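You operate a simulated robot arm through the tools that you are given. There is no shell and no other tool. Be economical: measure what you need, move in short steps, check, and stop when the job is done.

You run a simulated robot arm. Do the job below in one go: nothing can be reset, and whatever is moved stays where it is left.

## Task
Press BELT STOP, select HAND, open the gantry air, run one gantry cycle, then shut that air again.
Fine: one press of GANTRY CYCLE runs it; the three plates under the cups end whole on the standing belt; leave the other controls as they are.

It is judged by the outcome, as a careful person would: the job done as asked, and still so three seconds after it is handed in. It fails if anything else is knocked over, pushed out of place, dropped, spilled or broken.

## Robot
A 7-joint arm with a fingered hand on a trunk, on a base that drives. Base frame: it is fixed to the floor where the robot stands at the start and does not move with it; the origin is under the middle of the robot, x ahead of it, y to its left, z up. Units: mm, degrees, N and s.
With the tool pointing down near the work surface it reaches from about 100 to 640 mm from the robot's upright axis, wherever it stands. Its first joint turns from -115.0 to 115.0 degrees. Places, roughly: belt air hose [300, 500, 1000]; belt air lever [200, 500, 900]; blue drain handle [400, 200, 800]; console cycle button [500, -200, 900]; console run button [500, -100, 1000]; console screen [1000, -400, 1000]; console step button [600, -200, 900]; console stop button [500, 0, 1000]; dinner plate [1000, 1750, 1000]; emergency stop button [1300, -700, 1000]; enter button [1300, -600, 1000]; gantry air hose [0, 700, 1000]; gantry air lever [0, 600, 900]; grey test lever [0, 600, 900]; key switch [1400, -600, 1100]; lamp test button [1400, -700, 1000]. Payload 3.1 kg.
The tool frame sits at the grasp point between the pads (the TCP): z along the fingers, y along the line on which they close. The tips reach 22 mm beyond it. Largest opening 112 mm; the body of the gripper starts 60 mm behind the TCP. The gripper is a hand of 3 fingers: y runs from the thumb to the fingers, the wrist lies at [0, 0, -218] in the tool frame, and closing takes about 1.5 s.
Orientation is that of the tool frame in the base frame, as a unit quaternion [w, x, y, z]. With the fingers straight down and closing along the base's y, the tool's x points along the base's -x, its y along +y and its z along -z.

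## Interface
- The arm moves only by the tool arm_command. Its argument "targets" is a list of rows, each an object of numbers (a shift or turn left out is 0, a gripper value left out holds the last): "x", "y", "z": the shift along the base's x, y, z in mm; "wx", "wy", "wz": the turn, a rotation vector about the base's x, y, z in degrees. In form: [{"x": .., "y": .., "z": .., "wx": .., "wy": .., "wz": ..}, ...]. A call has 1 to 10 rows; each row is the pose to reach, as a shift and turn from the pose commanded when the call began. "fingers" is the finger opening in mm, from 0 to 112, set as the call begins (left out, the last holds). A row lasts 0.2 s, in which the tool goes at most 50 mm and 8.6 degrees; a call with a longer step from one row to the next is refused whole, and so is a gripper value outside its range. A pose out of reach is approached as far as the arm can. The call stops where the force on the tool passes 40 N (or 10 N more than at its start, if that is more) or the arm is blocked; 0.2 s more then pass. Each finger travels about 108 mm/s and halts on what it meets, pressing with about 27 N; the grip force reading is that of the motor and also rises with nothing between the fingers. The clock runs only during rows and for 0.2 s after the last one: add rows that repeat a pose to give the fingers time. The reply holds the time, the measured pose of the TCP, the force on the tool along the base axes, the opening and the grip force, in the units named above and with some noise, with the torque about the TCP (base axes, N m) and any sound that the robot's microphone picked up.
- Cameras (640 x 400 px; columns grow to the right, rows downward): "scene" is now at [-2.7, 163.7, 1722.2]; the picture's right is [0.21, -0.98, 0.00], its down [-0.88, -0.19, -0.44] and it looks along [0.43, 0.09, -0.90] (base axes); focal length 266 px, centre (320, 200). "wrist" rides on the gripper at [66, 3, -80] in the tool frame; the picture's right is [-0.05, 1.00, 0.00], its down [-0.77, -0.04, -0.64] and it looks along [-0.64, -0.03, 0.77] (tool axes); focal length 275 px, centre (320, 200). There is no depth. A picture from a camera that has moved, and an enlarged one, comes with that camera's place and axes in the base frame and with its lens.
- snapshot(camera): a new picture of that camera. The clock stands still meanwhile.
- move_column(by): slides the trunk up (or, below 0, down) by that many mm; the arm and the scene camera ride with it, the base frame stays. It gives what a move gives, with no picture.
- base_move(legs): drives the robot by 1 to 6 legs, each [ahead, left, turn to the left] in mm, mm and degrees, along the robot's own axes; the way and the turn of a leg run together, so that a leg with both is an arc; at most 1500 mm and 180 degrees a leg. The arm and the cameras ride along, it lands a little off, and it stops where it bumps. It gives what a move gives.
- curl_fingers(finger1, finger2, thumb_bend): sets how far each is bent, from 0 (flat) to 1 (curled in); at 0.3 the hand is open as for a grip, at 0.7 the pads meet at the TCP. One left out holds its place. A second passes; each finger stops where it meets its share of the squeeze, and holds until it gets a number again. A gripper value or a shape takes the hand back. It gives what a move gives, with no picture; readings hold the bend of each and the force on the fingers (four entries, about 0 where the hand has none), thumb and palm.
- set_grasp(shape): the hand has 3 fingers and takes this shape, open, in about a second: jaw (thumb against the fingers, like two jaws); tri (thumb and two fingers); tip (a fingertip pinch); poke (one finger out to press); point (the index stretched); flat (the hand flat); cup (the hand cupped); fist (a fist). The gripper value then closes the fingers along that shape, each until it touches; the sizes above hold for jaw. It gives what a move gives, with no picture.
- pan_tilt(pan, tilt): turns the head with the scene camera to pan (to the left, within 155 degrees either way) and tilt (down, from -29 to 69), counted from straight ahead of the robot. It gives what a move gives.
- enlarge(camera, box): a new picture of the part [left, top, right, bottom] of that camera's present view, enlarged. The clock stands still meanwhile.
- finish_job(): hands the job in; it is judged then, once.

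Work in short steps. Places have to be worked out from the pictures, the camera data and where the tool is seen: move nearer, look again, correct. Check each grasp and each placing, and mend what went wrong. You have 120 turns and 98 pictures in all, those below and enlarged ones among them. Open the gripper and draw the arm clear of the work before you hand the job in, unless the task says otherwise; then end with one line.

The tools are called after ">>>" by a JSON object that holds its "api" and its "payload". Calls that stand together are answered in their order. arm_command: Moves the arm, as the interface text tells. Its arguments: {"type":"object","properties":{"targets":{"type":"array","items":{"type":"object","properties":{"x":{"type":"number"},"y":{"type":"number"},"z":{"type":"number"},"wx":{"type":"number"},"wy":{"type":"number"},"wz":{"type":"number"}}}},"fingers":{"type":"number"}},"required":["targets"]} The other tools are called the same way: move_column (by) slides the trunk up or down; set_grasp (shape) gives the hand a shape; curl_fingers (finger1, finger2, thumb_bend) moves the fingers one by one; base_move (legs) drives the base; pan_tilt (pan, tilt) turns the head that bears the scene camera; snapshot (camera) takes a picture; enlarge (camera, box) takes an enlarged picture of a part of a camera's view; finish_job () hands the job in.

At the start:

```text
time: 0.0
tcp_pos: [351.9, 33.7, 1316.1]
orientation: [0.0, 0.0, 1.0, 0.0]
force: [-0.1, 0.7, 0.6]
moment: [0.02, 0.0, 0.01]
width: 111.8
grasp_force: 0.1
shape: jaw
bend: [0.3, 0.3, 0.3]
finger forces: [0.0, 0.0, 0.0, 0.1, 0.0, 0.0]
trunk travel left (down, up): [-875.0, 115.0]
robot x, y, heading: [-4.8, -1.4, -0.0]
head pan, tilt: [12.2, 64.1]
```

scene: 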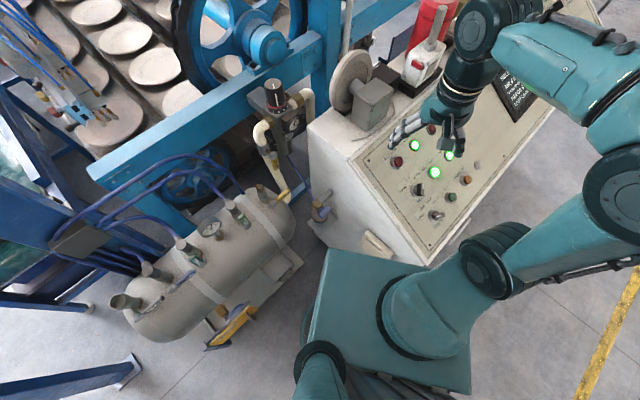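
wrist: 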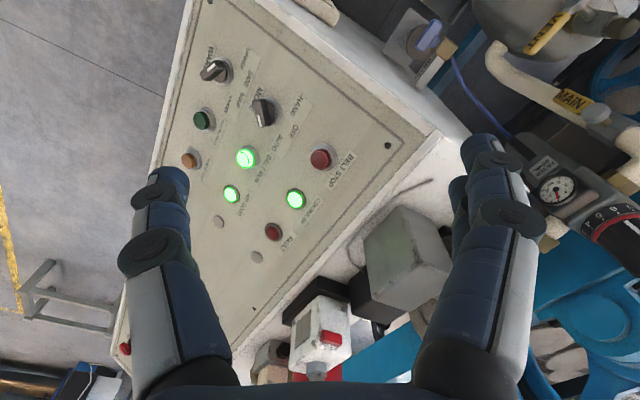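

The console is under the hand; I enlarge the wrist view to read its labels, and the scene view for the air tank.

>>> {"api": "enlarge", "payload": {"camera": "wrist", "box": [160, 40, 400, 190]}}

>>> {"api": "enlarge", "payload": {"camera": "wrist", "box": [160, 150, 400, 300]}}

>>> {"api": "enlarge", "payload": {"camera": "scene", "box": [60, 140, 340, 350]}}

```text
2.67 times, centred on (280, 115) of wrist
camera zoom: at [286.2, 37.2, 1396.0], right [0.05, 1.0, 0.0], down [0.77, -0.04, 0.64], along [0.64, -0.03, -0.77], focal length 734 px, centre (427, 427)
```

zoom: 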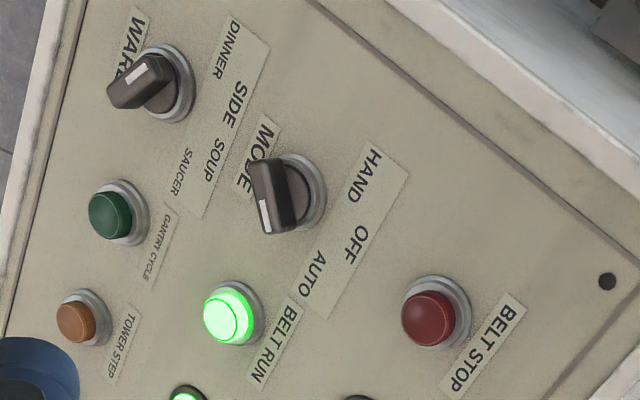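

```text
2.67 times, centred on (280, 225) of wrist
camera zoom: at [286.2, 37.2, 1396.0], right [0.05, 1.0, 0.0], down [0.77, -0.04, 0.64], along [0.64, -0.03, -0.77], focal length 734 px, centre (427, 133)
```

zoom: 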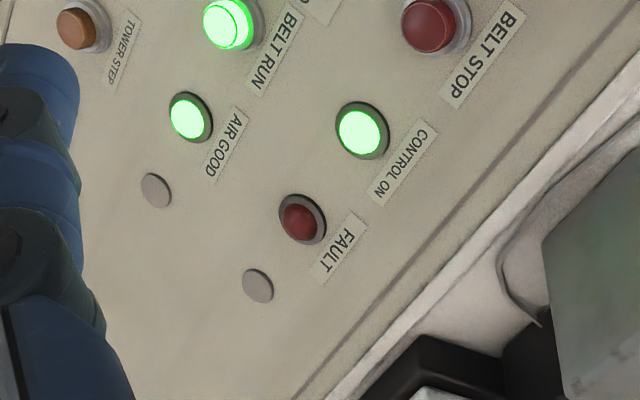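

```text
1.90 times, centred on (200, 245) of scene
camera zoom: at [-2.7, 163.7, 1722.2], right [0.21, -0.98, 0.0], down [-0.88, -0.19, -0.44], along [0.43, 0.09, -0.9], focal length 506 px, centre (549, 114)
```

zoom: 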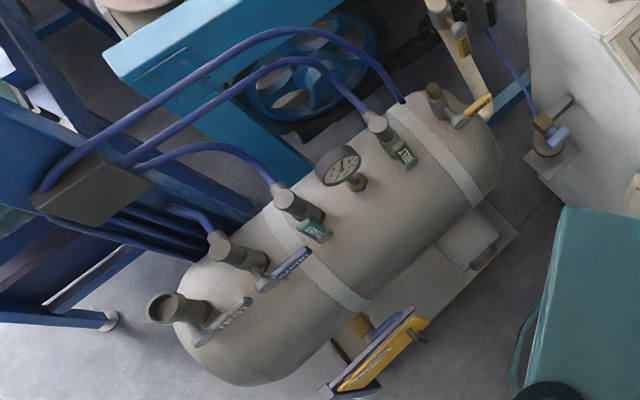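

I triangulate BELT STOP at about (506, 28, 1033). I enlarge the scene view of the console to triangulate the other controls and the panel's plane.

>>> {"api": "enlarge", "payload": {"camera": "scene", "box": [340, 100, 500, 200]}}

>>> {"api": "enlarge", "payload": {"camera": "scene", "box": [340, 170, 500, 270]}}

```text
4.00 times, centred on (420, 150) of scene
camera zoom: at [-2.7, 163.7, 1722.2], right [0.21, -0.98, 0.0], down [-0.88, -0.19, -0.44], along [0.43, 0.09, -0.9], focal length 1063 px, centre (-80, 400)
```

zoom: 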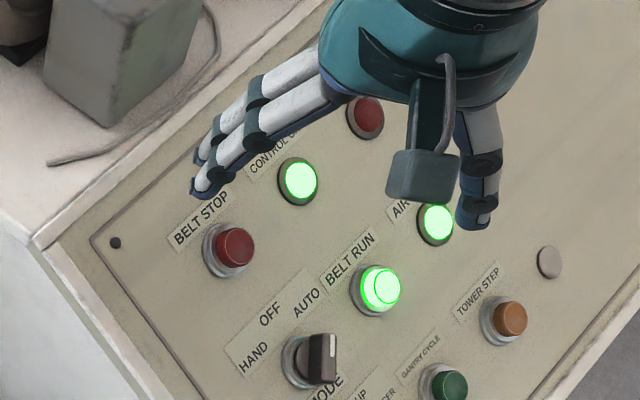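

```text
4.00 times, centred on (420, 220) of scene
camera zoom: at [-2.7, 163.7, 1722.2], right [0.21, -0.98, 0.0], down [-0.88, -0.19, -0.44], along [0.43, 0.09, -0.9], focal length 1063 px, centre (-80, 120)
```

zoom: 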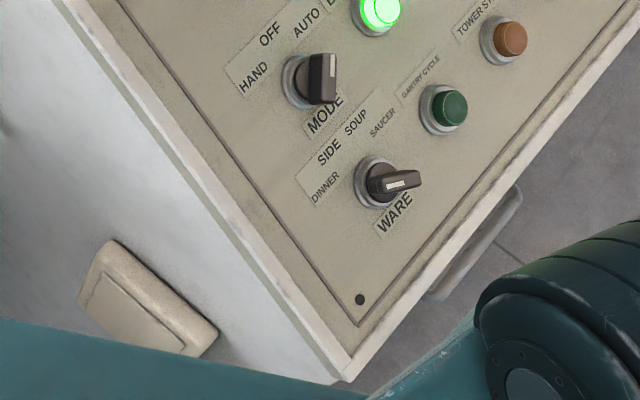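

Panel plane: text direction r≈(0.81,-0.59,0), upslope (0.59,0.81) rising ~26°. MODE is at AUTO, ware at SAUCER (leave). I set the poke shape and see where the fingertip is.

>>> {"api": "set_grasp", "payload": {"shape": "poke"}}

>>> {"api": "snapshot", "payload": {"camera": "wrist"}}

>>> {"api": "enlarge", "payload": {"camera": "scene", "box": [340, 70, 500, 170]}}

```text
time: 0.9
tcp_pos: [352.6, 34.8, 1315.1]
orientation: [-0.001, 0.0, 1.0, 0.0]
force: [0.7, -0.2, -0.3]
moment: [0.04, 0.03, -0.01]
width: 0.2
grasp_force: 0.0
shape: poke
bend: [1.0, 1.0, 0.46]
finger forces: [0.0, 0.0, 0.0, 0.0, 0.0, 0.0]
trunk travel left (down, up): [-875.0, 115.0]
robot x, y, heading: [2.2, -6.9, 0.0]
head pan, tilt: [12.2, 64.1]
```

```text
90 pictures are left
camera wrist: at [286.2, 37.2, 1396.0], right [0.05, 1.0, 0.0], down [0.77, -0.04, 0.64], along [0.64, -0.03, -0.77], focal length 275 px, centre (320, 200)
```

wrist: 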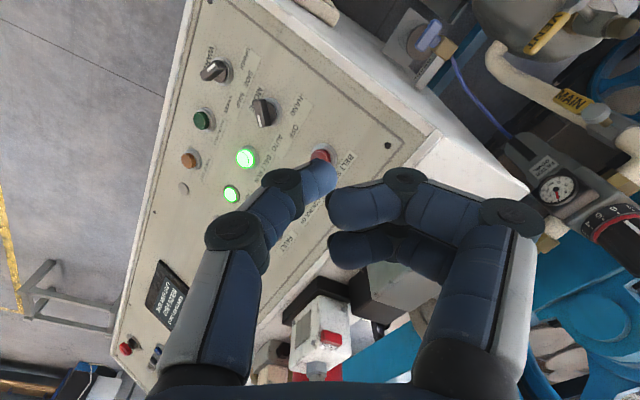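

```text
4.00 times, centred on (420, 120) of scene
camera zoom: at [-2.6, 163.7, 1722.2], right [0.21, -0.98, 0.0], down [-0.88, -0.19, -0.44], along [0.43, 0.09, -0.9], focal length 1063 px, centre (-80, 520)
```

zoom: 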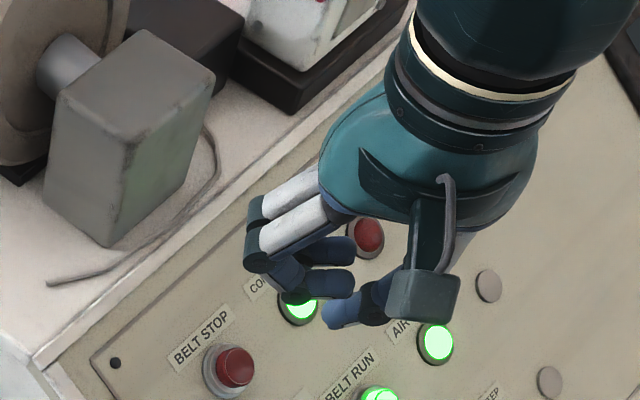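

The thumb is the poking finger, its tip near TCP+20 mm along the tool axis. I tilt the tool square to the panel and move above BELT STOP with ~60 mm clearance.

>>> {"api": "arm_command", "payload": {"targets": [{"x": 22, "y": -6, "z": -35, "wx": 3.5, "wy": -2.5}, {"x": 44, "y": -12, "z": -70, "wx": 7, "wy": -5.1}, {"x": 66, "y": -18, "z": -105, "wx": 10.5, "wy": -7.6}, {"x": 88, "y": -25, "z": -140, "wx": 14, "wy": -10.2}, {"x": 110, "y": -31, "z": -170, "wx": 17.5, "wy": -12.7}, {"x": 133, "y": -37, "z": -205, "wx": 21, "wy": -15.3}]}}

>>> {"api": "snapshot", "payload": {"camera": "wrist"}}

>>> {"api": "enlarge", "payload": {"camera": "scene", "box": [340, 90, 500, 190]}}

```text
time: 2.3
tcp_pos: [484.1, -6.0, 1110.2]
orientation: [0.132, 0.001, 0.974, 0.181]
force: [0.1, -0.8, 0.1]
moment: [0.01, 0.0, 0.0]
width: 0.0
grasp_force: 0.1
shape: poke
bend: [1.0, 1.0, 0.46]
finger forces: [0.0, 0.0, 0.0, 0.0, 0.0, 0.0]
trunk travel left (down, up): [-875.0, 115.0]
robot x, y, heading: [-2.7, -4.2, 0.1]
head pan, tilt: [12.2, 64.1]
```

```text
88 pictures are left
camera wrist: at [400.7, -28.9, 1165.1], right [0.0, 0.93, 0.37], down [0.58, -0.3, 0.76], along [0.81, 0.21, -0.54], focal length 275 px, centre (320, 200)
```

wrist: 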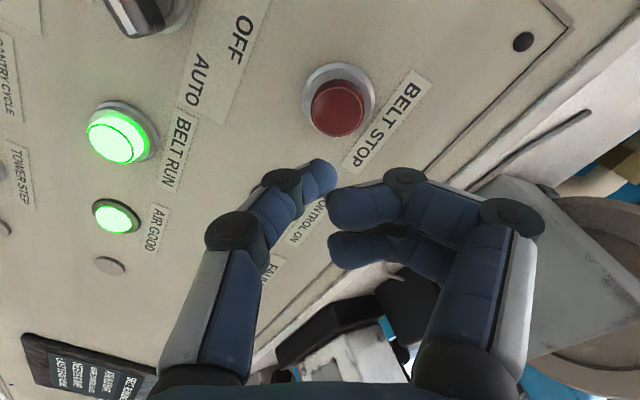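

```text
4.00 times, centred on (420, 140) of scene
camera zoom: at [-1.8, 162.0, 1722.4], right [0.21, -0.98, 0.0], down [-0.88, -0.19, -0.44], along [0.43, 0.09, -0.9], focal length 1063 px, centre (-80, 440)
```

zoom: 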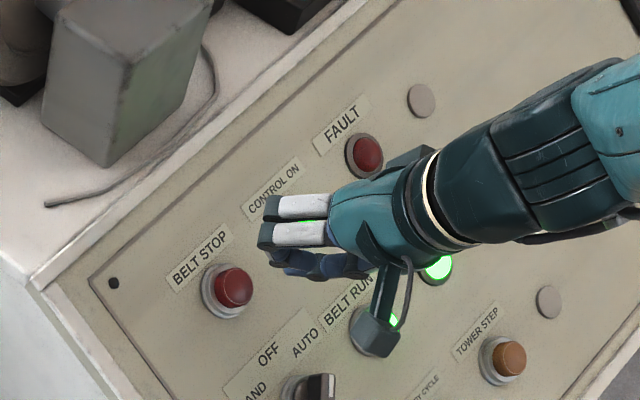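

BELT STOP refined to about (507, 33, 1032), ~89 mm along the tool axis, with ~6 mm lateral to correct. I advance 58 mm to hover close and check.

>>> {"api": "arm_command", "payload": {"targets": [{"x": 7, "y": 13, "z": -25}, {"x": 15, "y": 25.6, "z": -50}]}}

>>> {"api": "snapshot", "payload": {"camera": "wrist"}}

>>> {"api": "enlarge", "payload": {"camera": "scene", "box": [360, 115, 440, 165]}}

```text
time: 2.9
tcp_pos: [496.3, 18.6, 1065.2]
orientation: [0.137, 0.001, 0.974, 0.183]
force: [1.7, -7.4, 17.9]
moment: [0.11, -0.16, -0.05]
width: 0.0
grasp_force: 0.0
shape: poke
bend: [1.0, 1.0, 0.48]
finger forces: [0.1, 0.0, 0.1, 0.0, 19.1, 0.0]
trunk travel left (down, up): [-875.0, 115.0]
robot x, y, heading: [-0.7, -3.7, -0.2]
head pan, tilt: [12.2, 64.1]
heard: click
```

```text
86 pictures are left
camera wrist: at [411.2, -5.7, 1120.6], right [0.0, 0.93, 0.37], down [0.57, -0.3, 0.76], along [0.82, 0.21, -0.53], focal length 275 px, centre (320, 200)
```

wrist: 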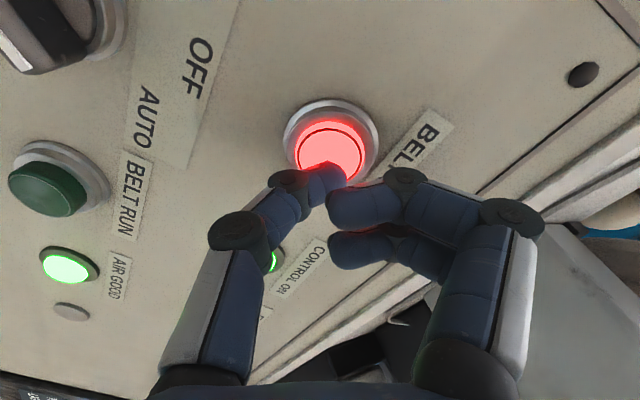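

```text
8.00 times, centred on (400, 140) of scene
camera zoom: at [-8.6, 157.4, 1723.3], right [0.21, -0.98, 0.0], down [-0.88, -0.19, -0.44], along [0.43, 0.1, -0.9], focal length 2126 px, centre (-320, 680)
```

zoom: 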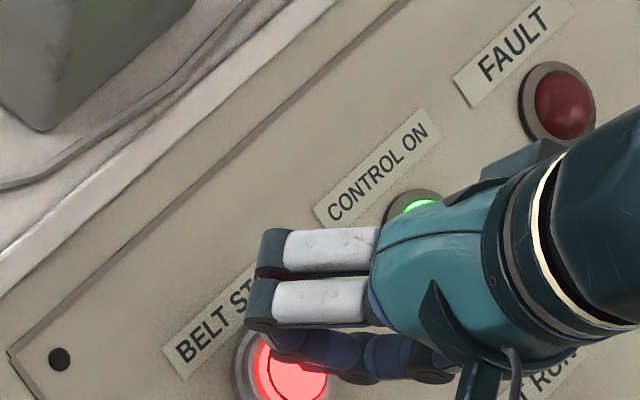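

BELT STOP is pressed: click heard, red lit and BELT RUN dark. I retreat along the panel normal and move above the MODE knob.

>>> {"api": "arm_command", "payload": {"targets": [{"x": -12, "y": -16, "z": 40}, {"x": -24, "y": -32, "z": 81}, {"x": -45, "y": -65, "z": 70}, {"x": -62, "y": -90, "z": 42}, {"x": -77, "y": -112, "z": 24}]}}

>>> {"api": "set_grasp", "payload": {"shape": "jaw"}}

>>> {"api": "snapshot", "payload": {"camera": "wrist"}}

>>> {"api": "enlarge", "payload": {"camera": "scene", "box": [360, 130, 488, 210]}}

```text
time: 4.1
tcp_pos: [422.3, -89.7, 1084.5]
orientation: [0.133, 0.0, 0.974, 0.182]
force: [-0.8, -0.6, 0.0]
moment: [-0.03, 0.02, -0.01]
width: 0.2
grasp_force: 0.0
shape: poke
bend: [1.0, 1.0, 0.46]
finger forces: [0.0, 0.0, 0.1, 0.0, 0.1, 0.1]
trunk travel left (down, up): [-875.0, 115.0]
robot x, y, heading: [1.4, -3.4, 0.1]
head pan, tilt: [12.2, 64.1]
```

```text
time: 5.0
tcp_pos: [422.3, -88.4, 1085.2]
orientation: [0.134, -0.001, 0.974, 0.181]
force: [0.1, -0.3, 0.1]
moment: [0.01, -0.01, 0.02]
width: 111.8
grasp_force: 0.0
shape: jaw
bend: [0.3, 0.3, 0.3]
finger forces: [0.1, 0.0, 0.0, 0.0, 0.0, 0.0]
trunk travel left (down, up): [-875.0, 115.0]
robot x, y, heading: [1.0, -0.1, -0.1]
head pan, tilt: [12.2, 64.1]
```

```text
84 pictures are left
camera wrist: at [338.2, -111.5, 1140.6], right [0.0, 0.93, 0.37], down [0.58, -0.3, 0.76], along [0.81, 0.22, -0.54], focal length 275 px, centre (320, 200)
```

wrist: 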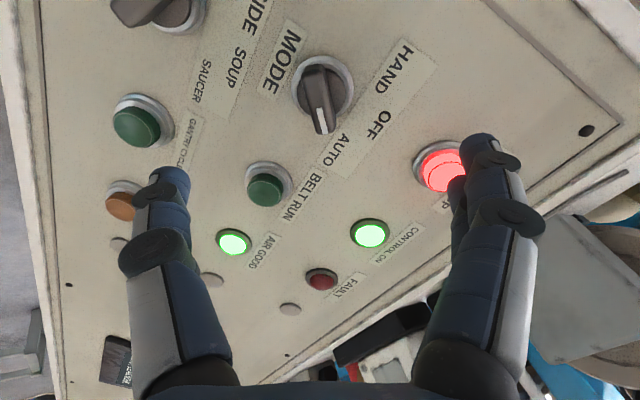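

```text
5.00 times, centred on (424, 170) of scene
camera zoom: at [-2.8, 163.5, 1722.2], right [0.21, -0.98, 0.0], down [-0.88, -0.19, -0.44], along [0.43, 0.09, -0.9], focal length 1328 px, centre (-200, 350)
```

zoom: 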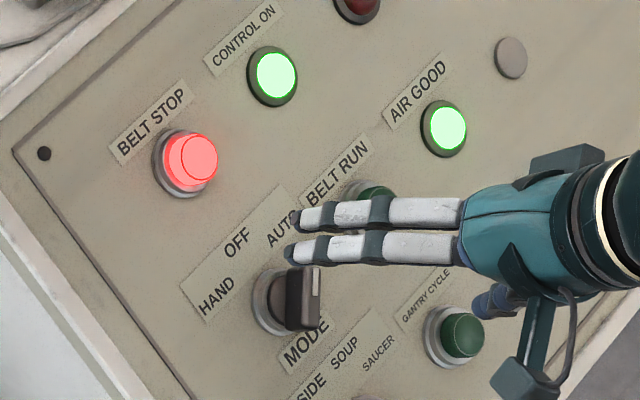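

BELT STOP lit. The knob lies near (450, -50, 984); I enlarge to get the bar's angle precisely.

>>> {"api": "enlarge", "payload": {"camera": "wrist", "box": [256, 40, 416, 140]}}

```text
4.00 times, centred on (336, 90) of wrist
camera zoom: at [338.2, -111.5, 1140.6], right [0.0, 0.93, 0.37], down [0.58, -0.3, 0.76], along [0.81, 0.22, -0.54], focal length 1101 px, centre (256, 640)
```

zoom: 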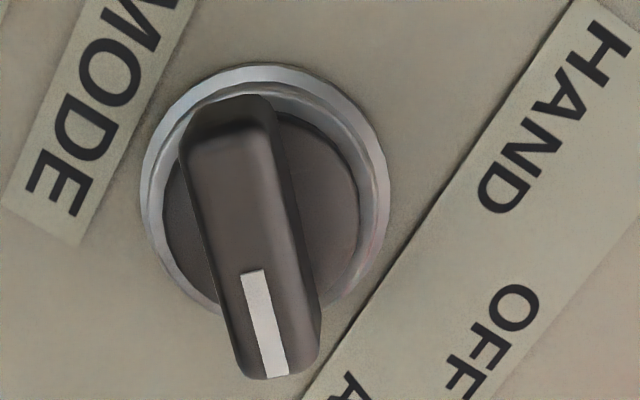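

Knob: bar at 45° (AUTO), ~43 mm long, ~15 mm wide, top centre near (454, -48, 986). I narrow the jaw to 50 mm, turn 12° to line up across the bar and descend to ~45 mm short.

>>> {"api": "arm_command", "payload": {"targets": [{"x": 8, "y": 11, "z": -25, "wx": -1.5, "wy": -2.1, "wz": 5.4}, {"x": 16.8, "y": 22.2, "z": -49.5, "wx": -3.1, "wy": -4.3, "wz": 10.8}, {"x": 16.8, "y": 22.2, "z": -49.5, "wx": -3.1, "wy": -4.3, "wz": 10.8}], "fingers": 50}}

>>> {"api": "snapshot", "payload": {"camera": "wrist"}}

```text
time: 5.8
tcp_pos: [438.3, -63.9, 1035.9]
orientation: [0.151, -0.104, 0.969, 0.167]
force: [0.3, 1.0, 0.7]
moment: [-0.02, 0.04, -0.02]
width: 50.3
grasp_force: 0.0
shape: jaw
bend: [0.73, 0.73, 0.7]
finger forces: [0.0, 0.1, 0.0, 0.0, 0.0, 0.0]
trunk travel left (down, up): [-875.0, 115.0]
robot x, y, heading: [-2.7, 0.3, 0.1]
head pan, tilt: [12.2, 64.1]
```

```text
81 pictures are left
camera wrist: at [354.5, -101.0, 1085.8], right [-0.21, 0.93, 0.31], down [0.56, -0.14, 0.81], along [0.8, 0.34, -0.49], focal length 275 px, centre (320, 200)
```

wrist: 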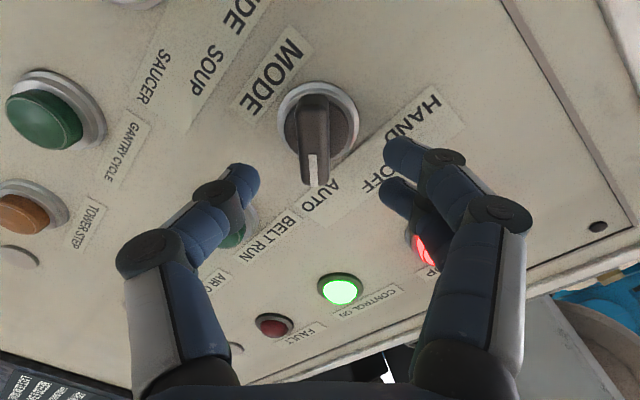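

Bar now lies square between the fingers. I descend the remaining ~45 mm and look.

>>> {"api": "arm_command", "payload": {"targets": [{"x": 6, "y": 8, "z": -20}, {"x": 11.7, "y": 16, "z": -40.5}]}}

>>> {"api": "snapshot", "payload": {"camera": "wrist"}}

```text
time: 6.4
tcp_pos: [446.7, -53.4, 1001.8]
orientation: [0.154, -0.101, 0.968, 0.169]
force: [-12.2, -8.4, 19.2]
moment: [0.73, 0.05, 0.45]
width: 51.1
grasp_force: 0.1
shape: jaw
bend: [0.74, 0.75, 0.7]
finger forces: [9.9, 14.1, 0.0, 0.0, 0.0, 0.0]
trunk travel left (down, up): [-875.0, 115.0]
robot x, y, heading: [-0.3, 2.1, -0.0]
head pan, tilt: [12.2, 64.1]
stopped in row 2: the force on the tool passed its limit at 52 N (the readings are from after the stop); the commanded pose is now the measured one
```

```text
80 pictures are left
camera wrist: at [362.9, -89.7, 1054.2], right [-0.2, 0.93, 0.31], down [0.56, -0.15, 0.81], along [0.8, 0.34, -0.49], focal length 275 px, centre (320, 200)
```

wrist: 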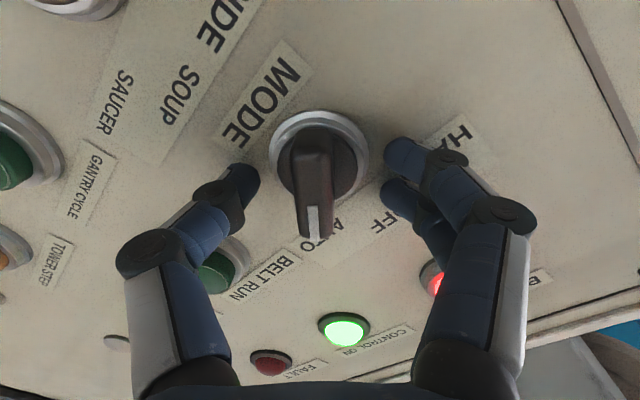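

The fingertips met the panel (they reach further than thought). I back off 9 mm along the normal and close on the bar.

>>> {"api": "arm_command", "payload": {"targets": [{"x": -2.6, "y": -3.5, "z": 9}, {"x": -2.6, "y": -3.5, "z": 9}]}}

>>> {"api": "arm_command", "payload": {"targets": [{}, {}, {}, {}], "fingers": 5}}

>>> {"api": "snapshot", "payload": {"camera": "wrist"}}

```text
time: 7.0
tcp_pos: [447.1, -55.5, 1010.7]
orientation: [0.152, -0.101, 0.969, 0.169]
force: [0.0, 0.0, 0.1]
moment: [0.01, -0.03, 0.01]
width: 50.2
grasp_force: 0.1
shape: jaw
bend: [0.73, 0.73, 0.7]
finger forces: [0.0, 0.0, 0.0, 0.1, 0.0, 0.1]
trunk travel left (down, up): [-875.0, 115.0]
robot x, y, heading: [1.8, -0.1, -0.2]
head pan, tilt: [12.2, 64.1]
```

```text
time: 8.0
tcp_pos: [447.4, -55.0, 1011.3]
orientation: [0.153, -0.102, 0.968, 0.168]
force: [1.0, -0.2, 8.4]
moment: [0.0, -0.07, 0.02]
width: 16.2
grasp_force: 26.9
shape: jaw
bend: [0.74, 0.71, 0.7]
finger forces: [11.7, 12.6, 0.0, 0.0, 24.1, 0.0]
trunk travel left (down, up): [-875.0, 115.0]
robot x, y, heading: [0.0, 0.6, 0.0]
head pan, tilt: [12.2, 64.1]
```

```text
79 pictures are left
camera wrist: at [363.1, -90.9, 1062.0], right [-0.2, 0.93, 0.31], down [0.56, -0.15, 0.81], along [0.8, 0.34, -0.49], focal length 275 px, centre (320, 200)
```

wrist: 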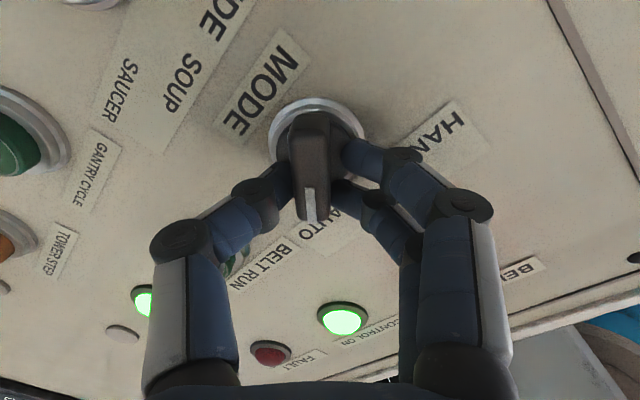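

Bar gripped (width 16) with the TCP almost on the knob's axis. I turn about the panel normal, counter-clockwise, 48° first to OFF.

>>> {"api": "arm_command", "payload": {"targets": [{"wx": -2.07, "wy": -2.84, "wz": 7.18}, {"wx": -4.14, "wy": -5.68, "wz": 14.37}, {"wx": -6.2, "wy": -8.5, "wz": 21.5}, {"wx": -8.3, "wy": -11.4, "wz": 28.7}, {"wx": -10.4, "wy": -14.2, "wz": 35.9}, {"wx": -12, "wy": -16.5, "wz": 41.8}]}}

>>> {"api": "snapshot", "payload": {"camera": "wrist"}}

```text
time: 9.4
tcp_pos: [486.6, -35.5, 1019.0]
orientation: [0.197, -0.476, 0.852, 0.093]
force: [0.4, -0.1, 0.9]
moment: [0.02, 0.01, 0.03]
width: 7.1
grasp_force: 26.8
shape: jaw
bend: [0.76, 0.74, 0.75]
finger forces: [0.0, 0.0, 0.1, 0.0, 0.1, 0.2]
out of reach, approached as far as the arm can: row 4, 5, 6
trunk travel left (down, up): [-875.0, 115.0]
robot x, y, heading: [1.7, -0.6, -0.2]
head pan, tilt: [12.2, 64.1]
```

```text
78 pictures are left
camera wrist: at [431.9, -113.6, 1063.4], right [-0.82, 0.57, -0.01], down [0.24, 0.36, 0.9], along [0.52, 0.74, -0.43], focal length 275 px, centre (320, 200)
```

wrist: 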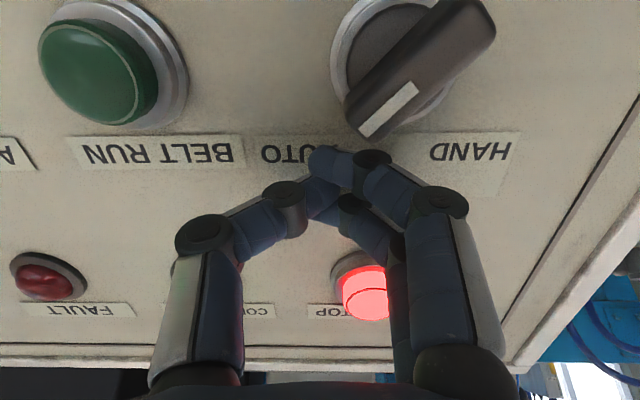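

The wrist ran out of reach and slipped off; the knob is still at AUTO. I lift clear, turn back, and will instead push the bar round with one finger (position moves only).

>>> {"api": "arm_command", "payload": {"targets": [{"x": 15, "z": 45}, {"x": 5, "y": -10, "z": 70, "wx": 2.07, "wy": 2.84, "wz": -7.18}, {"x": -5, "y": -20, "z": 80, "wx": 4.14, "wy": 5.68, "wz": -14.37}, {"x": -10, "y": -25, "z": 80, "wx": 6.2, "wy": 8.5, "wz": -21.5}, {"x": -15, "y": -28, "z": 80, "wx": 8.3, "wy": 11.4, "wz": -28.7}, {"x": -15, "y": -28, "z": 80, "wx": 10.4, "wy": 14.2, "wz": -35.9}, {"x": -15, "y": -28, "z": 80, "wx": 12, "wy": 16.5, "wz": -41.8}]}}

>>> {"api": "set_grasp", "payload": {"shape": "poke"}}

>>> {"api": "snapshot", "payload": {"camera": "wrist"}}

```text
time: 11.0
tcp_pos: [467.0, -65.5, 1099.8]
orientation: [0.152, -0.101, 0.968, 0.17]
force: [-0.3, -0.4, 0.4]
moment: [-0.02, -0.03, 0.02]
width: 7.0
grasp_force: 27.1
shape: jaw
bend: [0.76, 0.74, 0.75]
finger forces: [0.0, 0.0, 0.0, 0.0, 0.0, 0.0]
trunk travel left (down, up): [-875.0, 115.0]
robot x, y, heading: [-1.6, -0.8, 0.0]
head pan, tilt: [12.2, 64.1]
```

```text
time: 11.9
tcp_pos: [467.8, -65.4, 1100.5]
orientation: [0.152, -0.101, 0.969, 0.168]
force: [1.0, -0.5, 0.6]
moment: [0.0, -0.03, 0.01]
width: 0.3
grasp_force: 0.1
shape: poke
bend: [1.0, 1.0, 0.46]
finger forces: [0.0, 0.0, 0.1, 0.1, 0.0, 0.0]
trunk travel left (down, up): [-875.0, 115.0]
robot x, y, heading: [-1.8, 0.9, 0.1]
head pan, tilt: [12.2, 64.1]
```

```text
77 pictures are left
camera wrist: at [384.2, -101.5, 1150.7], right [-0.2, 0.93, 0.31], down [0.56, -0.15, 0.81], along [0.8, 0.34, -0.49], focal length 275 px, centre (320, 200)
```

wrist: 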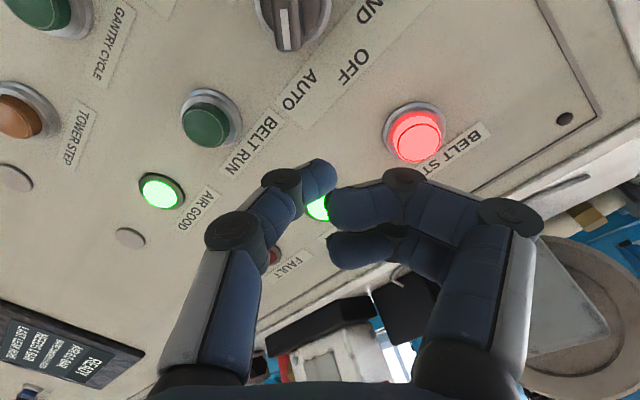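

Poke thumb ready. I move to hover beside the pointer end of the bar (on its BELT RUN side), 40 mm above pushing depth.

>>> {"api": "arm_command", "payload": {"targets": [{"x": -5, "y": -12, "z": -32}, {"x": -10, "y": -25, "z": -63}]}}

>>> {"api": "snapshot", "payload": {"camera": "wrist"}}

```text
time: 12.5
tcp_pos: [455.0, -90.4, 1032.6]
orientation: [0.152, -0.102, 0.968, 0.169]
force: [0.1, -0.7, -0.5]
moment: [0.0, 0.03, 0.0]
width: 0.0
grasp_force: 0.1
shape: poke
bend: [1.0, 1.0, 0.46]
finger forces: [0.0, 0.0, 0.1, 0.0, 0.1, 0.1]
trunk travel left (down, up): [-875.0, 115.0]
robot x, y, heading: [-1.7, -1.9, -0.3]
head pan, tilt: [12.2, 64.1]
```

```text
76 pictures are left
camera wrist: at [372.6, -127.3, 1083.7], right [-0.2, 0.93, 0.31], down [0.56, -0.15, 0.81], along [0.8, 0.34, -0.49], focal length 275 px, centre (320, 200)
```

wrist: 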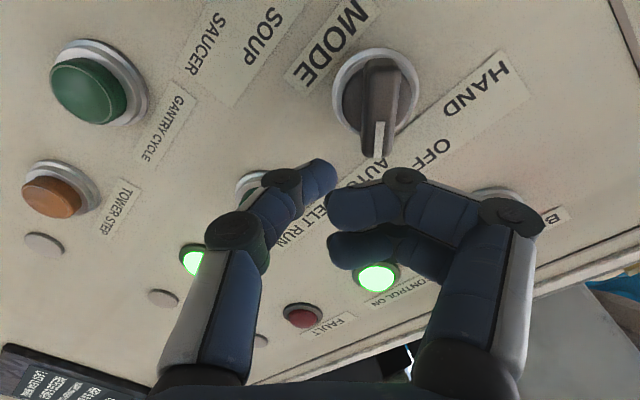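

The finger is clear of the bar by ~20 mm sideways. I descend ~36 mm along the normal and look again.

>>> {"api": "arm_command", "payload": {"targets": [{"x": 4.6, "y": 6.5, "z": -16}, {"x": 9.3, "y": 12.9, "z": -32.2}]}}

>>> {"api": "snapshot", "payload": {"camera": "wrist"}}

>>> {"api": "enlarge", "payload": {"camera": "scene", "box": [370, 130, 498, 210]}}

```text
time: 13.1
tcp_pos: [467.8, -77.4, 1006.1]
orientation: [0.152, -0.102, 0.969, 0.168]
force: [-0.2, 0.1, 0.4]
moment: [0.0, 0.02, -0.01]
width: 0.0
grasp_force: 0.2
shape: poke
bend: [1.0, 1.0, 0.46]
finger forces: [0.9, 0.0, 0.0, 0.0, 0.0, 0.1]
trunk travel left (down, up): [-875.0, 115.0]
robot x, y, heading: [3.2, 0.3, 0.0]
head pan, tilt: [12.2, 64.1]
```

```text
75 pictures are left
camera wrist: at [383.9, -114.1, 1055.8], right [-0.2, 0.93, 0.31], down [0.56, -0.15, 0.81], along [0.8, 0.34, -0.49], focal length 275 px, centre (320, 200)
```

wrist: 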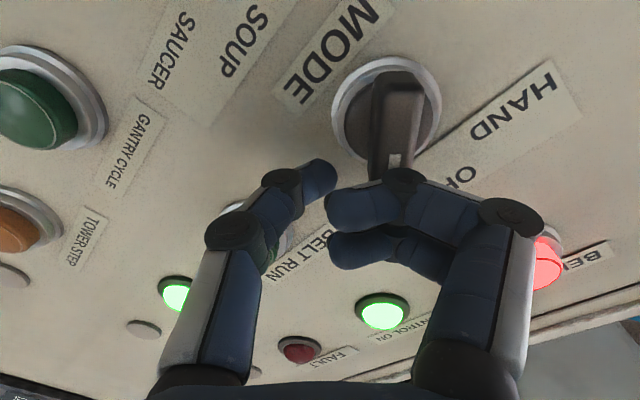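

```text
5.00 times, centred on (434, 170) of scene
camera zoom: at [-2.5, 163.6, 1722.3], right [0.21, -0.98, 0.0], down [-0.88, -0.19, -0.44], along [0.43, 0.09, -0.9], focal length 1328 px, centre (-250, 350)
```

zoom: 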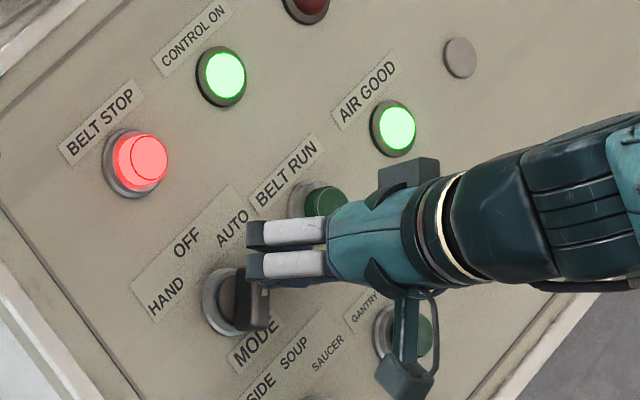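

Finger 1 is brushing the bar, so pushing in this attitude is awkward. I lift clear and test turning the wrist clockwise to grip the bar the other way round, with more travel.

>>> {"api": "arm_command", "payload": {"targets": [{"x": -12, "y": -16, "z": 41}, {"x": -23, "y": -32, "z": 80}, {"x": -23, "y": -32, "z": 80, "wx": 2.2, "wy": 3.0, "wz": -7.6}, {"x": -23, "y": -32, "z": 80, "wx": 4.4, "wy": 6.1, "wz": -15.2}, {"x": -23, "y": -32, "z": 80, "wx": 6.6, "wy": 9.1, "wz": -22.9}, {"x": -23, "y": -32, "z": 80, "wx": 8.8, "wy": 12.2, "wz": -30.5}, {"x": -23, "y": -32, "z": 80, "wx": 11, "wy": 15.2, "wz": -38.1}, {"x": -23, "y": -32, "z": 80, "wx": 13.2, "wy": 18.2, "wz": -45.7}, {"x": -23, "y": -32, "z": 80, "wx": 15.4, "wy": 21.3, "wz": -53.3}, {"x": -23, "y": -32, "z": 80, "wx": 17.6, "wy": 24.3, "wz": -61}]}}

>>> {"api": "arm_command", "payload": {"targets": [{"wx": 2.2, "wy": 3.0, "wz": -7.6}, {"wx": 4.4, "wy": 6.1, "wz": -15.2}, {"wx": 6.6, "wy": 9.1, "wz": -22.9}, {"wx": 8.8, "wy": 12.2, "wz": -30.5}, {"wx": 11, "wy": 15.2, "wz": -38.1}, {"wx": 13.2, "wy": 18.2, "wz": -45.7}, {"wx": 15.4, "wy": 21.3, "wz": -53.3}, {"wx": 17.6, "wy": 24.3, "wz": -61}]}}

```text
time: 15.3
tcp_pos: [444.1, -108.5, 1084.7]
orientation: [0.031, 0.459, 0.86, 0.223]
force: [-0.2, -0.1, -0.9]
moment: [0.01, -0.01, 0.01]
width: 0.0
grasp_force: 0.0
shape: poke
bend: [1.0, 1.0, 0.46]
finger forces: [0.1, 0.0, 0.1, 0.0, 0.0, 0.0]
trunk travel left (down, up): [-875.0, 115.0]
robot x, y, heading: [-0.2, 3.5, 0.1]
head pan, tilt: [12.2, 64.1]
```

```text
time: 17.1
tcp_pos: [443.7, -107.5, 1083.9]
orientation: [-0.099, 0.861, 0.456, 0.202]
force: [-0.7, -0.3, -0.2]
moment: [-0.01, 0.0, -0.02]
width: 0.0
grasp_force: 0.0
shape: poke
bend: [1.0, 1.0, 0.46]
finger forces: [0.0, 0.0, 0.1, 0.0, 0.0, 0.1]
trunk travel left (down, up): [-875.0, 115.0]
robot x, y, heading: [-1.2, -0.7, 0.1]
head pan, tilt: [12.2, 64.1]
```

In reach so far (136° turned). I finish the last 44°, open to jaw, and go over the knob.

>>> {"api": "arm_command", "payload": {"targets": [{"x": -2, "y": 5, "z": 5, "wx": 1.9, "wy": 2.6, "wz": -6.6}, {"x": -4, "y": 10, "z": 5, "wx": 3.8, "wy": 5.2, "wz": -13.2}, {"x": -6, "y": 15, "z": 0, "wx": 5.7, "wy": 7.8, "wz": -19.7}, {"x": -8, "y": 20, "z": -5, "wx": 7.6, "wy": 10.4, "wz": -26.3}, {"x": -10, "y": 24, "z": -5, "wx": 9.5, "wy": 13, "wz": -32.9}, {"x": -13, "y": 28, "z": -5, "wx": 11.4, "wy": 15.6, "wz": -39.5}]}}

>>> {"api": "set_grasp", "payload": {"shape": "jaw"}}

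>>> {"api": "arm_command", "payload": {"targets": [{}, {}, {}], "fingers": 50}}

>>> {"api": "snapshot", "payload": {"camera": "wrist"}}

```text
time: 18.5
tcp_pos: [431.5, -80.0, 1080.4]
orientation: [-0.167, 0.969, 0.101, 0.152]
force: [-0.4, -0.2, -0.5]
moment: [0.01, -0.02, 0.02]
width: 0.0
grasp_force: 0.0
shape: poke
bend: [1.0, 1.0, 0.46]
finger forces: [0.0, 0.0, 0.0, 0.0, 0.0, 0.0]
trunk travel left (down, up): [-875.0, 115.0]
robot x, y, heading: [1.2, 2.3, -0.1]
head pan, tilt: [12.2, 64.1]
```

```text
time: 19.4
tcp_pos: [430.9, -80.5, 1079.8]
orientation: [-0.168, 0.969, 0.102, 0.151]
force: [0.4, 0.2, 0.3]
moment: [-0.02, 0.02, 0.03]
width: 112.2
grasp_force: 0.1
shape: jaw
bend: [0.3, 0.3, 0.3]
finger forces: [0.0, 0.0, 0.1, 0.0, 0.0, 0.0]
trunk travel left (down, up): [-875.0, 115.0]
robot x, y, heading: [4.0, -3.2, -0.1]
head pan, tilt: [12.2, 64.1]
```

```text
time: 20.2
tcp_pos: [431.0, -80.7, 1080.9]
orientation: [-0.168, 0.968, 0.103, 0.153]
force: [0.2, -0.2, -0.3]
moment: [-0.01, -0.01, 0.0]
width: 50.7
grasp_force: 0.0
shape: jaw
bend: [0.73, 0.73, 0.7]
finger forces: [0.1, 0.1, 0.0, 0.0, 0.0, 0.0]
trunk travel left (down, up): [-875.0, 115.0]
robot x, y, heading: [0.9, 0.9, -0.0]
head pan, tilt: [12.2, 64.1]
```

```text
73 pictures are left
camera wrist: at [472.7, -103.4, 1173.5], right [0.21, -0.93, -0.31], down [-0.89, -0.31, 0.33], along [-0.4, 0.21, -0.89], focal length 275 px, centre (320, 200)
```

wrist: 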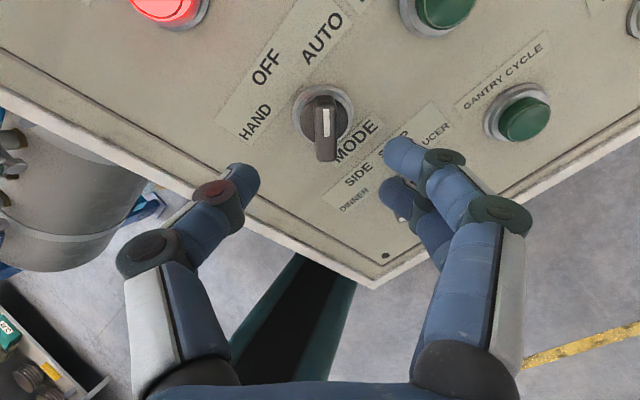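

Flipped grip pose reached. Re-triangulated knob top: about (446, -50, 992). I descend ~68 mm with a slight correction and check.

>>> {"api": "arm_command", "payload": {"targets": [{"x": 4, "y": 8, "z": -21}, {"x": 8, "y": 16, "z": -42}, {"x": 11.8, "y": 23.7, "z": -62.8}]}}

>>> {"api": "snapshot", "payload": {"camera": "wrist"}}

```text
time: 21.0
tcp_pos: [441.3, -54.6, 1017.9]
orientation: [-0.169, 0.969, 0.103, 0.151]
force: [0.2, 0.1, 0.0]
moment: [0.01, 0.0, 0.01]
width: 50.5
grasp_force: 0.1
shape: jaw
bend: [0.73, 0.73, 0.7]
finger forces: [0.0, 0.0, 0.0, 0.0, 0.0, 0.0]
trunk travel left (down, up): [-875.0, 115.0]
robot x, y, heading: [-1.6, -1.0, 0.3]
head pan, tilt: [12.2, 64.1]
```

```text
72 pictures are left
camera wrist: at [483.4, -78.1, 1110.9], right [0.21, -0.93, -0.31], down [-0.89, -0.31, 0.33], along [-0.4, 0.21, -0.89], focal length 275 px, centre (320, 200)
```

wrist: 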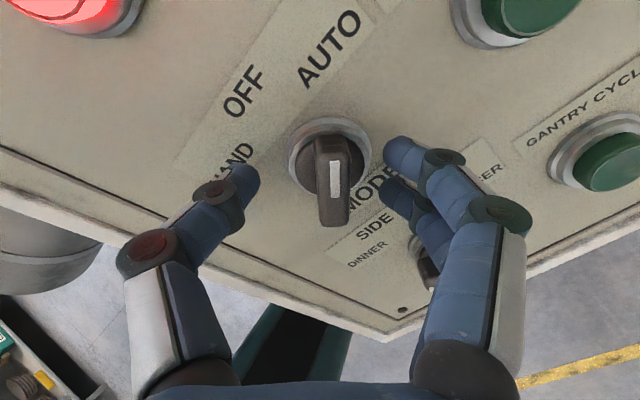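

Bar is between the pads; I shift 4 mm sideways, descend 8 mm more and close.

>>> {"api": "arm_command", "payload": {"targets": [{"x": 2.9, "y": -0.8, "z": -8.4}, {"x": 2.9, "y": -0.8, "z": -8.4}]}}

>>> {"api": "arm_command", "payload": {"targets": [{}, {}, {}, {}], "fingers": 5}}

>>> {"api": "snapshot", "payload": {"camera": "wrist"}}

```text
time: 21.6
tcp_pos: [443.3, -57.2, 1010.3]
orientation: [-0.168, 0.969, 0.102, 0.153]
force: [0.5, 1.5, 0.0]
moment: [-0.02, -0.01, -0.02]
width: 50.5
grasp_force: 0.1
shape: jaw
bend: [0.73, 0.73, 0.7]
finger forces: [0.1, 0.0, 0.0, 0.0, 0.0, 0.0]
trunk travel left (down, up): [-875.0, 115.0]
robot x, y, heading: [-2.8, 1.2, 0.0]
head pan, tilt: [12.2, 64.1]
```

```text
time: 22.6
tcp_pos: [443.0, -58.5, 1011.1]
orientation: [-0.169, 0.968, 0.102, 0.153]
force: [2.0, -2.4, 8.0]
moment: [0.09, -0.07, 0.03]
width: 17.0
grasp_force: 27.1
shape: jaw
bend: [0.72, 0.73, 0.7]
finger forces: [13.5, 11.7, 0.1, 0.0, 28.7, 0.0]
trunk travel left (down, up): [-875.0, 115.0]
robot x, y, heading: [2.4, -0.6, -0.1]
head pan, tilt: [12.2, 64.1]
```

```text
71 pictures are left
camera wrist: at [485.1, -80.4, 1103.5], right [0.21, -0.93, -0.31], down [-0.89, -0.31, 0.33], along [-0.4, 0.21, -0.89], focal length 275 px, centre (320, 200)
```

wrist: 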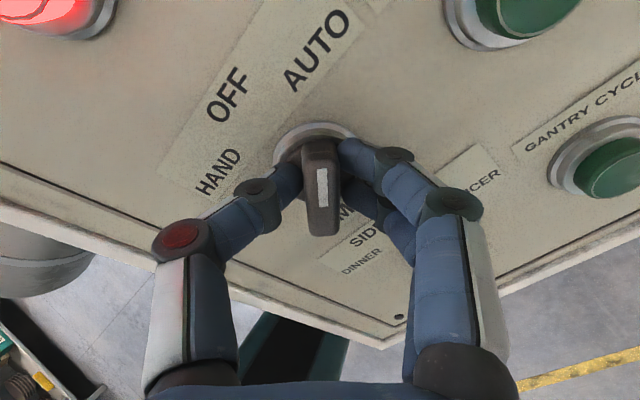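

Gripped again (width 17). I turn counter-clockwise 45° about the normal.

>>> {"api": "arm_command", "payload": {"targets": [{"wx": -1.9, "wy": -2.7, "wz": 6.7}, {"wx": -3.9, "wy": -5.3, "wz": 13.5}, {"wx": -5.8, "wy": -8, "wz": 20.2}, {"wx": -7.8, "wy": -10.7, "wz": 27}, {"wx": -9.7, "wy": -13.3, "wz": 33.7}, {"wx": -11.7, "wy": -16, "wz": 40.4}]}}

>>> {"api": "snapshot", "payload": {"camera": "wrist"}}

```text
time: 24.2
tcp_pos: [444.3, -56.1, 1011.2]
orientation: [-0.097, 0.853, 0.467, 0.21]
force: [-6.9, 3.1, 24.0]
moment: [0.33, 0.23, 0.11]
width: 17.6
grasp_force: 27.2
shape: jaw
bend: [0.73, 0.73, 0.7]
finger forces: [15.7, 11.4, 0.0, 0.0, 40.5, 0.0]
trunk travel left (down, up): [-875.0, 115.0]
robot x, y, heading: [1.0, 0.3, -0.1]
head pan, tilt: [12.2, 64.1]
stopped in row 6: the force on the tool passed its limit at 41 N (the readings are from after the stop); the commanded pose is now the measured one
```

```text
70 pictures are left
camera wrist: at [456.5, -38.2, 1112.3], right [0.82, -0.58, 0.01], down [-0.57, -0.79, 0.22], along [-0.12, -0.19, -0.98], focal length 275 px, centre (320, 200)
```

wrist: 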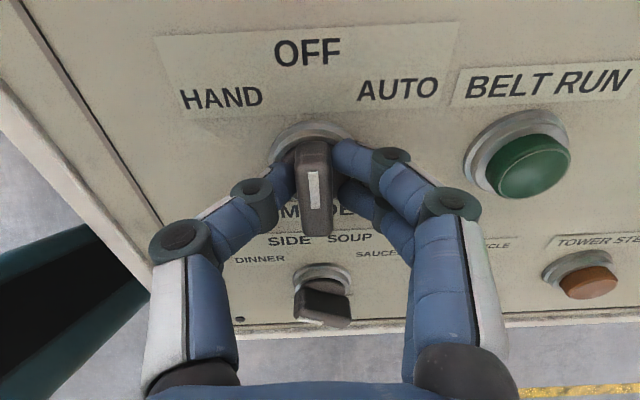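

At OFF now. I ease up 2 mm and turn 47° more to HAND.

>>> {"api": "arm_command", "payload": {"targets": [{"x": -0.6, "y": -0.8, "z": 2}, {"x": -0.6, "y": -0.8, "z": 2, "wx": -1.9, "wy": -2.7, "wz": 6.7}, {"x": -0.6, "y": -0.8, "z": 2, "wx": -3.9, "wy": -5.3, "wz": 13.5}, {"x": -0.6, "y": -0.8, "z": 2, "wx": -5.8, "wy": -8, "wz": 20.2}, {"x": -0.6, "y": -0.8, "z": 2, "wx": -7.8, "wy": -10.7, "wz": 27}, {"x": -0.6, "y": -0.8, "z": 2, "wx": -9.7, "wy": -13.3, "wz": 33.7}, {"x": -0.6, "y": -0.8, "z": 2, "wx": -12.1, "wy": -16.6, "wz": 42}]}}

>>> {"api": "snapshot", "payload": {"camera": "wrist"}}

```text
refused: row 7 steps farther than a row can; nothing moved
```

```text
69 pictures are left
camera wrist: at [456.5, -38.2, 1112.3], right [0.82, -0.58, 0.01], down [-0.57, -0.79, 0.22], along [-0.12, -0.19, -0.98], focal length 275 px, centre (320, 200)
```

wrist: 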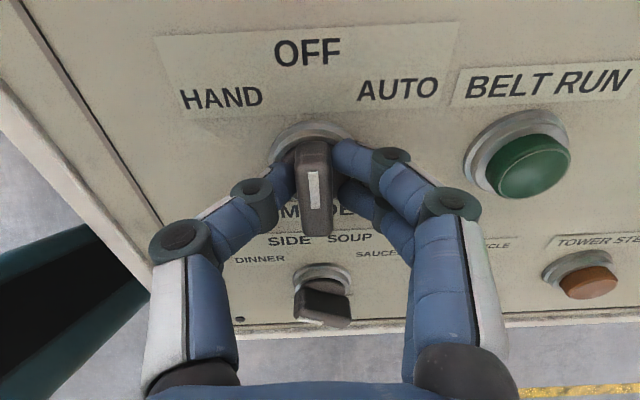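

The last step was too large and nothing moved; I resend with an even split.

>>> {"api": "arm_command", "payload": {"targets": [{"x": -0.6, "y": -0.8, "z": 2}, {"x": -0.6, "y": -0.8, "z": 2, "wx": -2, "wy": -2.8, "wz": 7}, {"x": -0.6, "y": -0.8, "z": 2, "wx": -4, "wy": -5.5, "wz": 14}, {"x": -0.6, "y": -0.8, "z": 2, "wx": -6, "wy": -8.3, "wz": 21}, {"x": -0.6, "y": -0.8, "z": 2, "wx": -8, "wy": -11, "wz": 28}, {"x": -0.6, "y": -0.8, "z": 2, "wx": -10, "wy": -13.8, "wz": 35}, {"x": -0.6, "y": -0.8, "z": 2, "wx": -12.1, "wy": -16.6, "wz": 42}]}}

>>> {"api": "snapshot", "payload": {"camera": "wrist"}}

```text
time: 25.8
tcp_pos: [444.5, -54.5, 1013.1]
orientation: [-0.008, 0.598, 0.769, 0.227]
force: [-12.1, 15.8, 9.0]
moment: [0.43, 0.36, 0.02]
width: 16.2
grasp_force: 26.4
shape: jaw
bend: [0.72, 0.73, 0.7]
finger forces: [17.1, 9.2, 0.0, 0.0, 27.5, 0.0]
trunk travel left (down, up): [-875.0, 115.0]
robot x, y, heading: [-0.2, 2.3, -0.2]
head pan, tilt: [12.2, 64.1]
```

```text
68 pictures are left
camera wrist: at [406.2, -23.2, 1104.1], right [0.94, 0.14, 0.32], down [0.02, -0.94, 0.34], along [0.35, -0.31, -0.88], focal length 275 px, centre (320, 200)
```

wrist: 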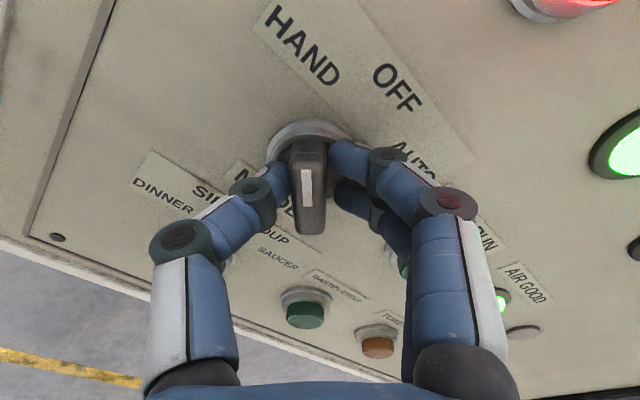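

The bar now points at HAND. I open the jaw, lift away along the normal and check.

>>> {"api": "arm_command", "payload": {"targets": [{}, {}, {}], "fingers": 50}}

>>> {"api": "arm_command", "payload": {"targets": [{"x": -11, "y": -15, "z": 38}, {"x": -22, "y": -30, "z": 77}]}}

>>> {"api": "snapshot", "payload": {"camera": "wrist"}}

>>> {"api": "enlarge", "payload": {"camera": "scene", "box": [370, 130, 530, 230]}}

```text
time: 26.6
tcp_pos: [446.3, -58.4, 1011.8]
orientation: [-0.009, 0.6, 0.768, 0.227]
force: [0.2, -0.4, -0.4]
moment: [0.02, 0.0, -0.01]
width: 49.1
grasp_force: 0.0
shape: jaw
bend: [0.73, 0.73, 0.7]
finger forces: [0.1, 0.1, 0.1, 0.0, 0.1, 0.1]
trunk travel left (down, up): [-875.0, 115.0]
robot x, y, heading: [-2.1, -0.9, -0.1]
head pan, tilt: [12.2, 64.1]
```

```text
time: 27.2
tcp_pos: [421.8, -88.6, 1087.5]
orientation: [-0.009, 0.599, 0.768, 0.227]
force: [-0.2, 0.1, -0.9]
moment: [0.04, 0.0, 0.0]
width: 49.4
grasp_force: 0.1
shape: jaw
bend: [0.73, 0.73, 0.7]
finger forces: [0.1, 0.0, 0.0, 0.0, 0.0, 0.1]
trunk travel left (down, up): [-875.0, 115.0]
robot x, y, heading: [-1.6, -0.2, 0.1]
head pan, tilt: [12.2, 64.1]
```

```text
67 pictures are left
camera wrist: at [385.6, -56.6, 1180.2], right [0.94, 0.14, 0.32], down [0.02, -0.94, 0.34], along [0.35, -0.31, -0.88], focal length 275 px, centre (320, 200)
```

wrist: 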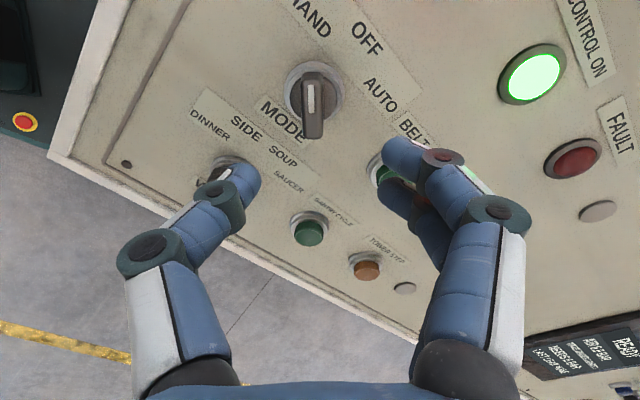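

```text
4.00 times, centred on (450, 180) of scene
camera zoom: at [-3.4, 163.7, 1722.2], right [0.21, -0.98, 0.0], down [-0.88, -0.19, -0.44], along [0.43, 0.09, -0.9], focal length 1063 px, centre (-200, 280)
```

zoom: 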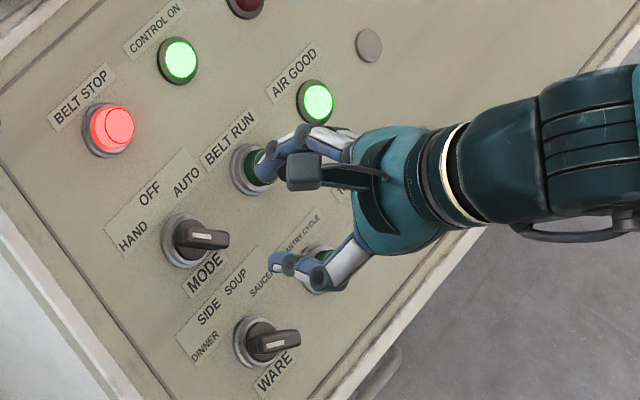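

Scene view confirms MODE's mark now at HAND, WARE unchanged, BELT STOP lit. Now the air tank: I aim the head at it.

>>> {"api": "pan_tilt", "payload": {"pan": 75, "tilt": 52}}

>>> {"api": "snapshot", "payload": {"camera": "scene"}}

```text
time: 28.5
tcp_pos: [423.6, -87.8, 1087.6]
orientation: [-0.009, 0.599, 0.768, 0.227]
force: [0.6, -0.6, 0.4]
moment: [0.02, 0.02, -0.02]
width: 49.6
grasp_force: 0.1
shape: jaw
bend: [0.73, 0.73, 0.7]
finger forces: [0.0, 0.0, 0.0, 0.0, 0.0, 0.1]
trunk travel left (down, up): [-875.0, 115.0]
robot x, y, heading: [0.7, 1.5, 0.1]
head pan, tilt: [75.0, 52.0]
```

```text
65 pictures are left
camera scene: at [-43.3, 223.1, 1736.7], right [0.97, -0.26, 0.0], down [-0.2, -0.76, -0.62], along [0.16, 0.59, -0.79], focal length 266 px, centre (320, 200)
```

scene: 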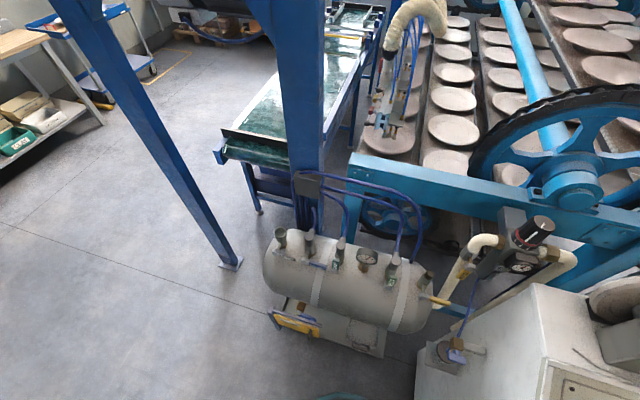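

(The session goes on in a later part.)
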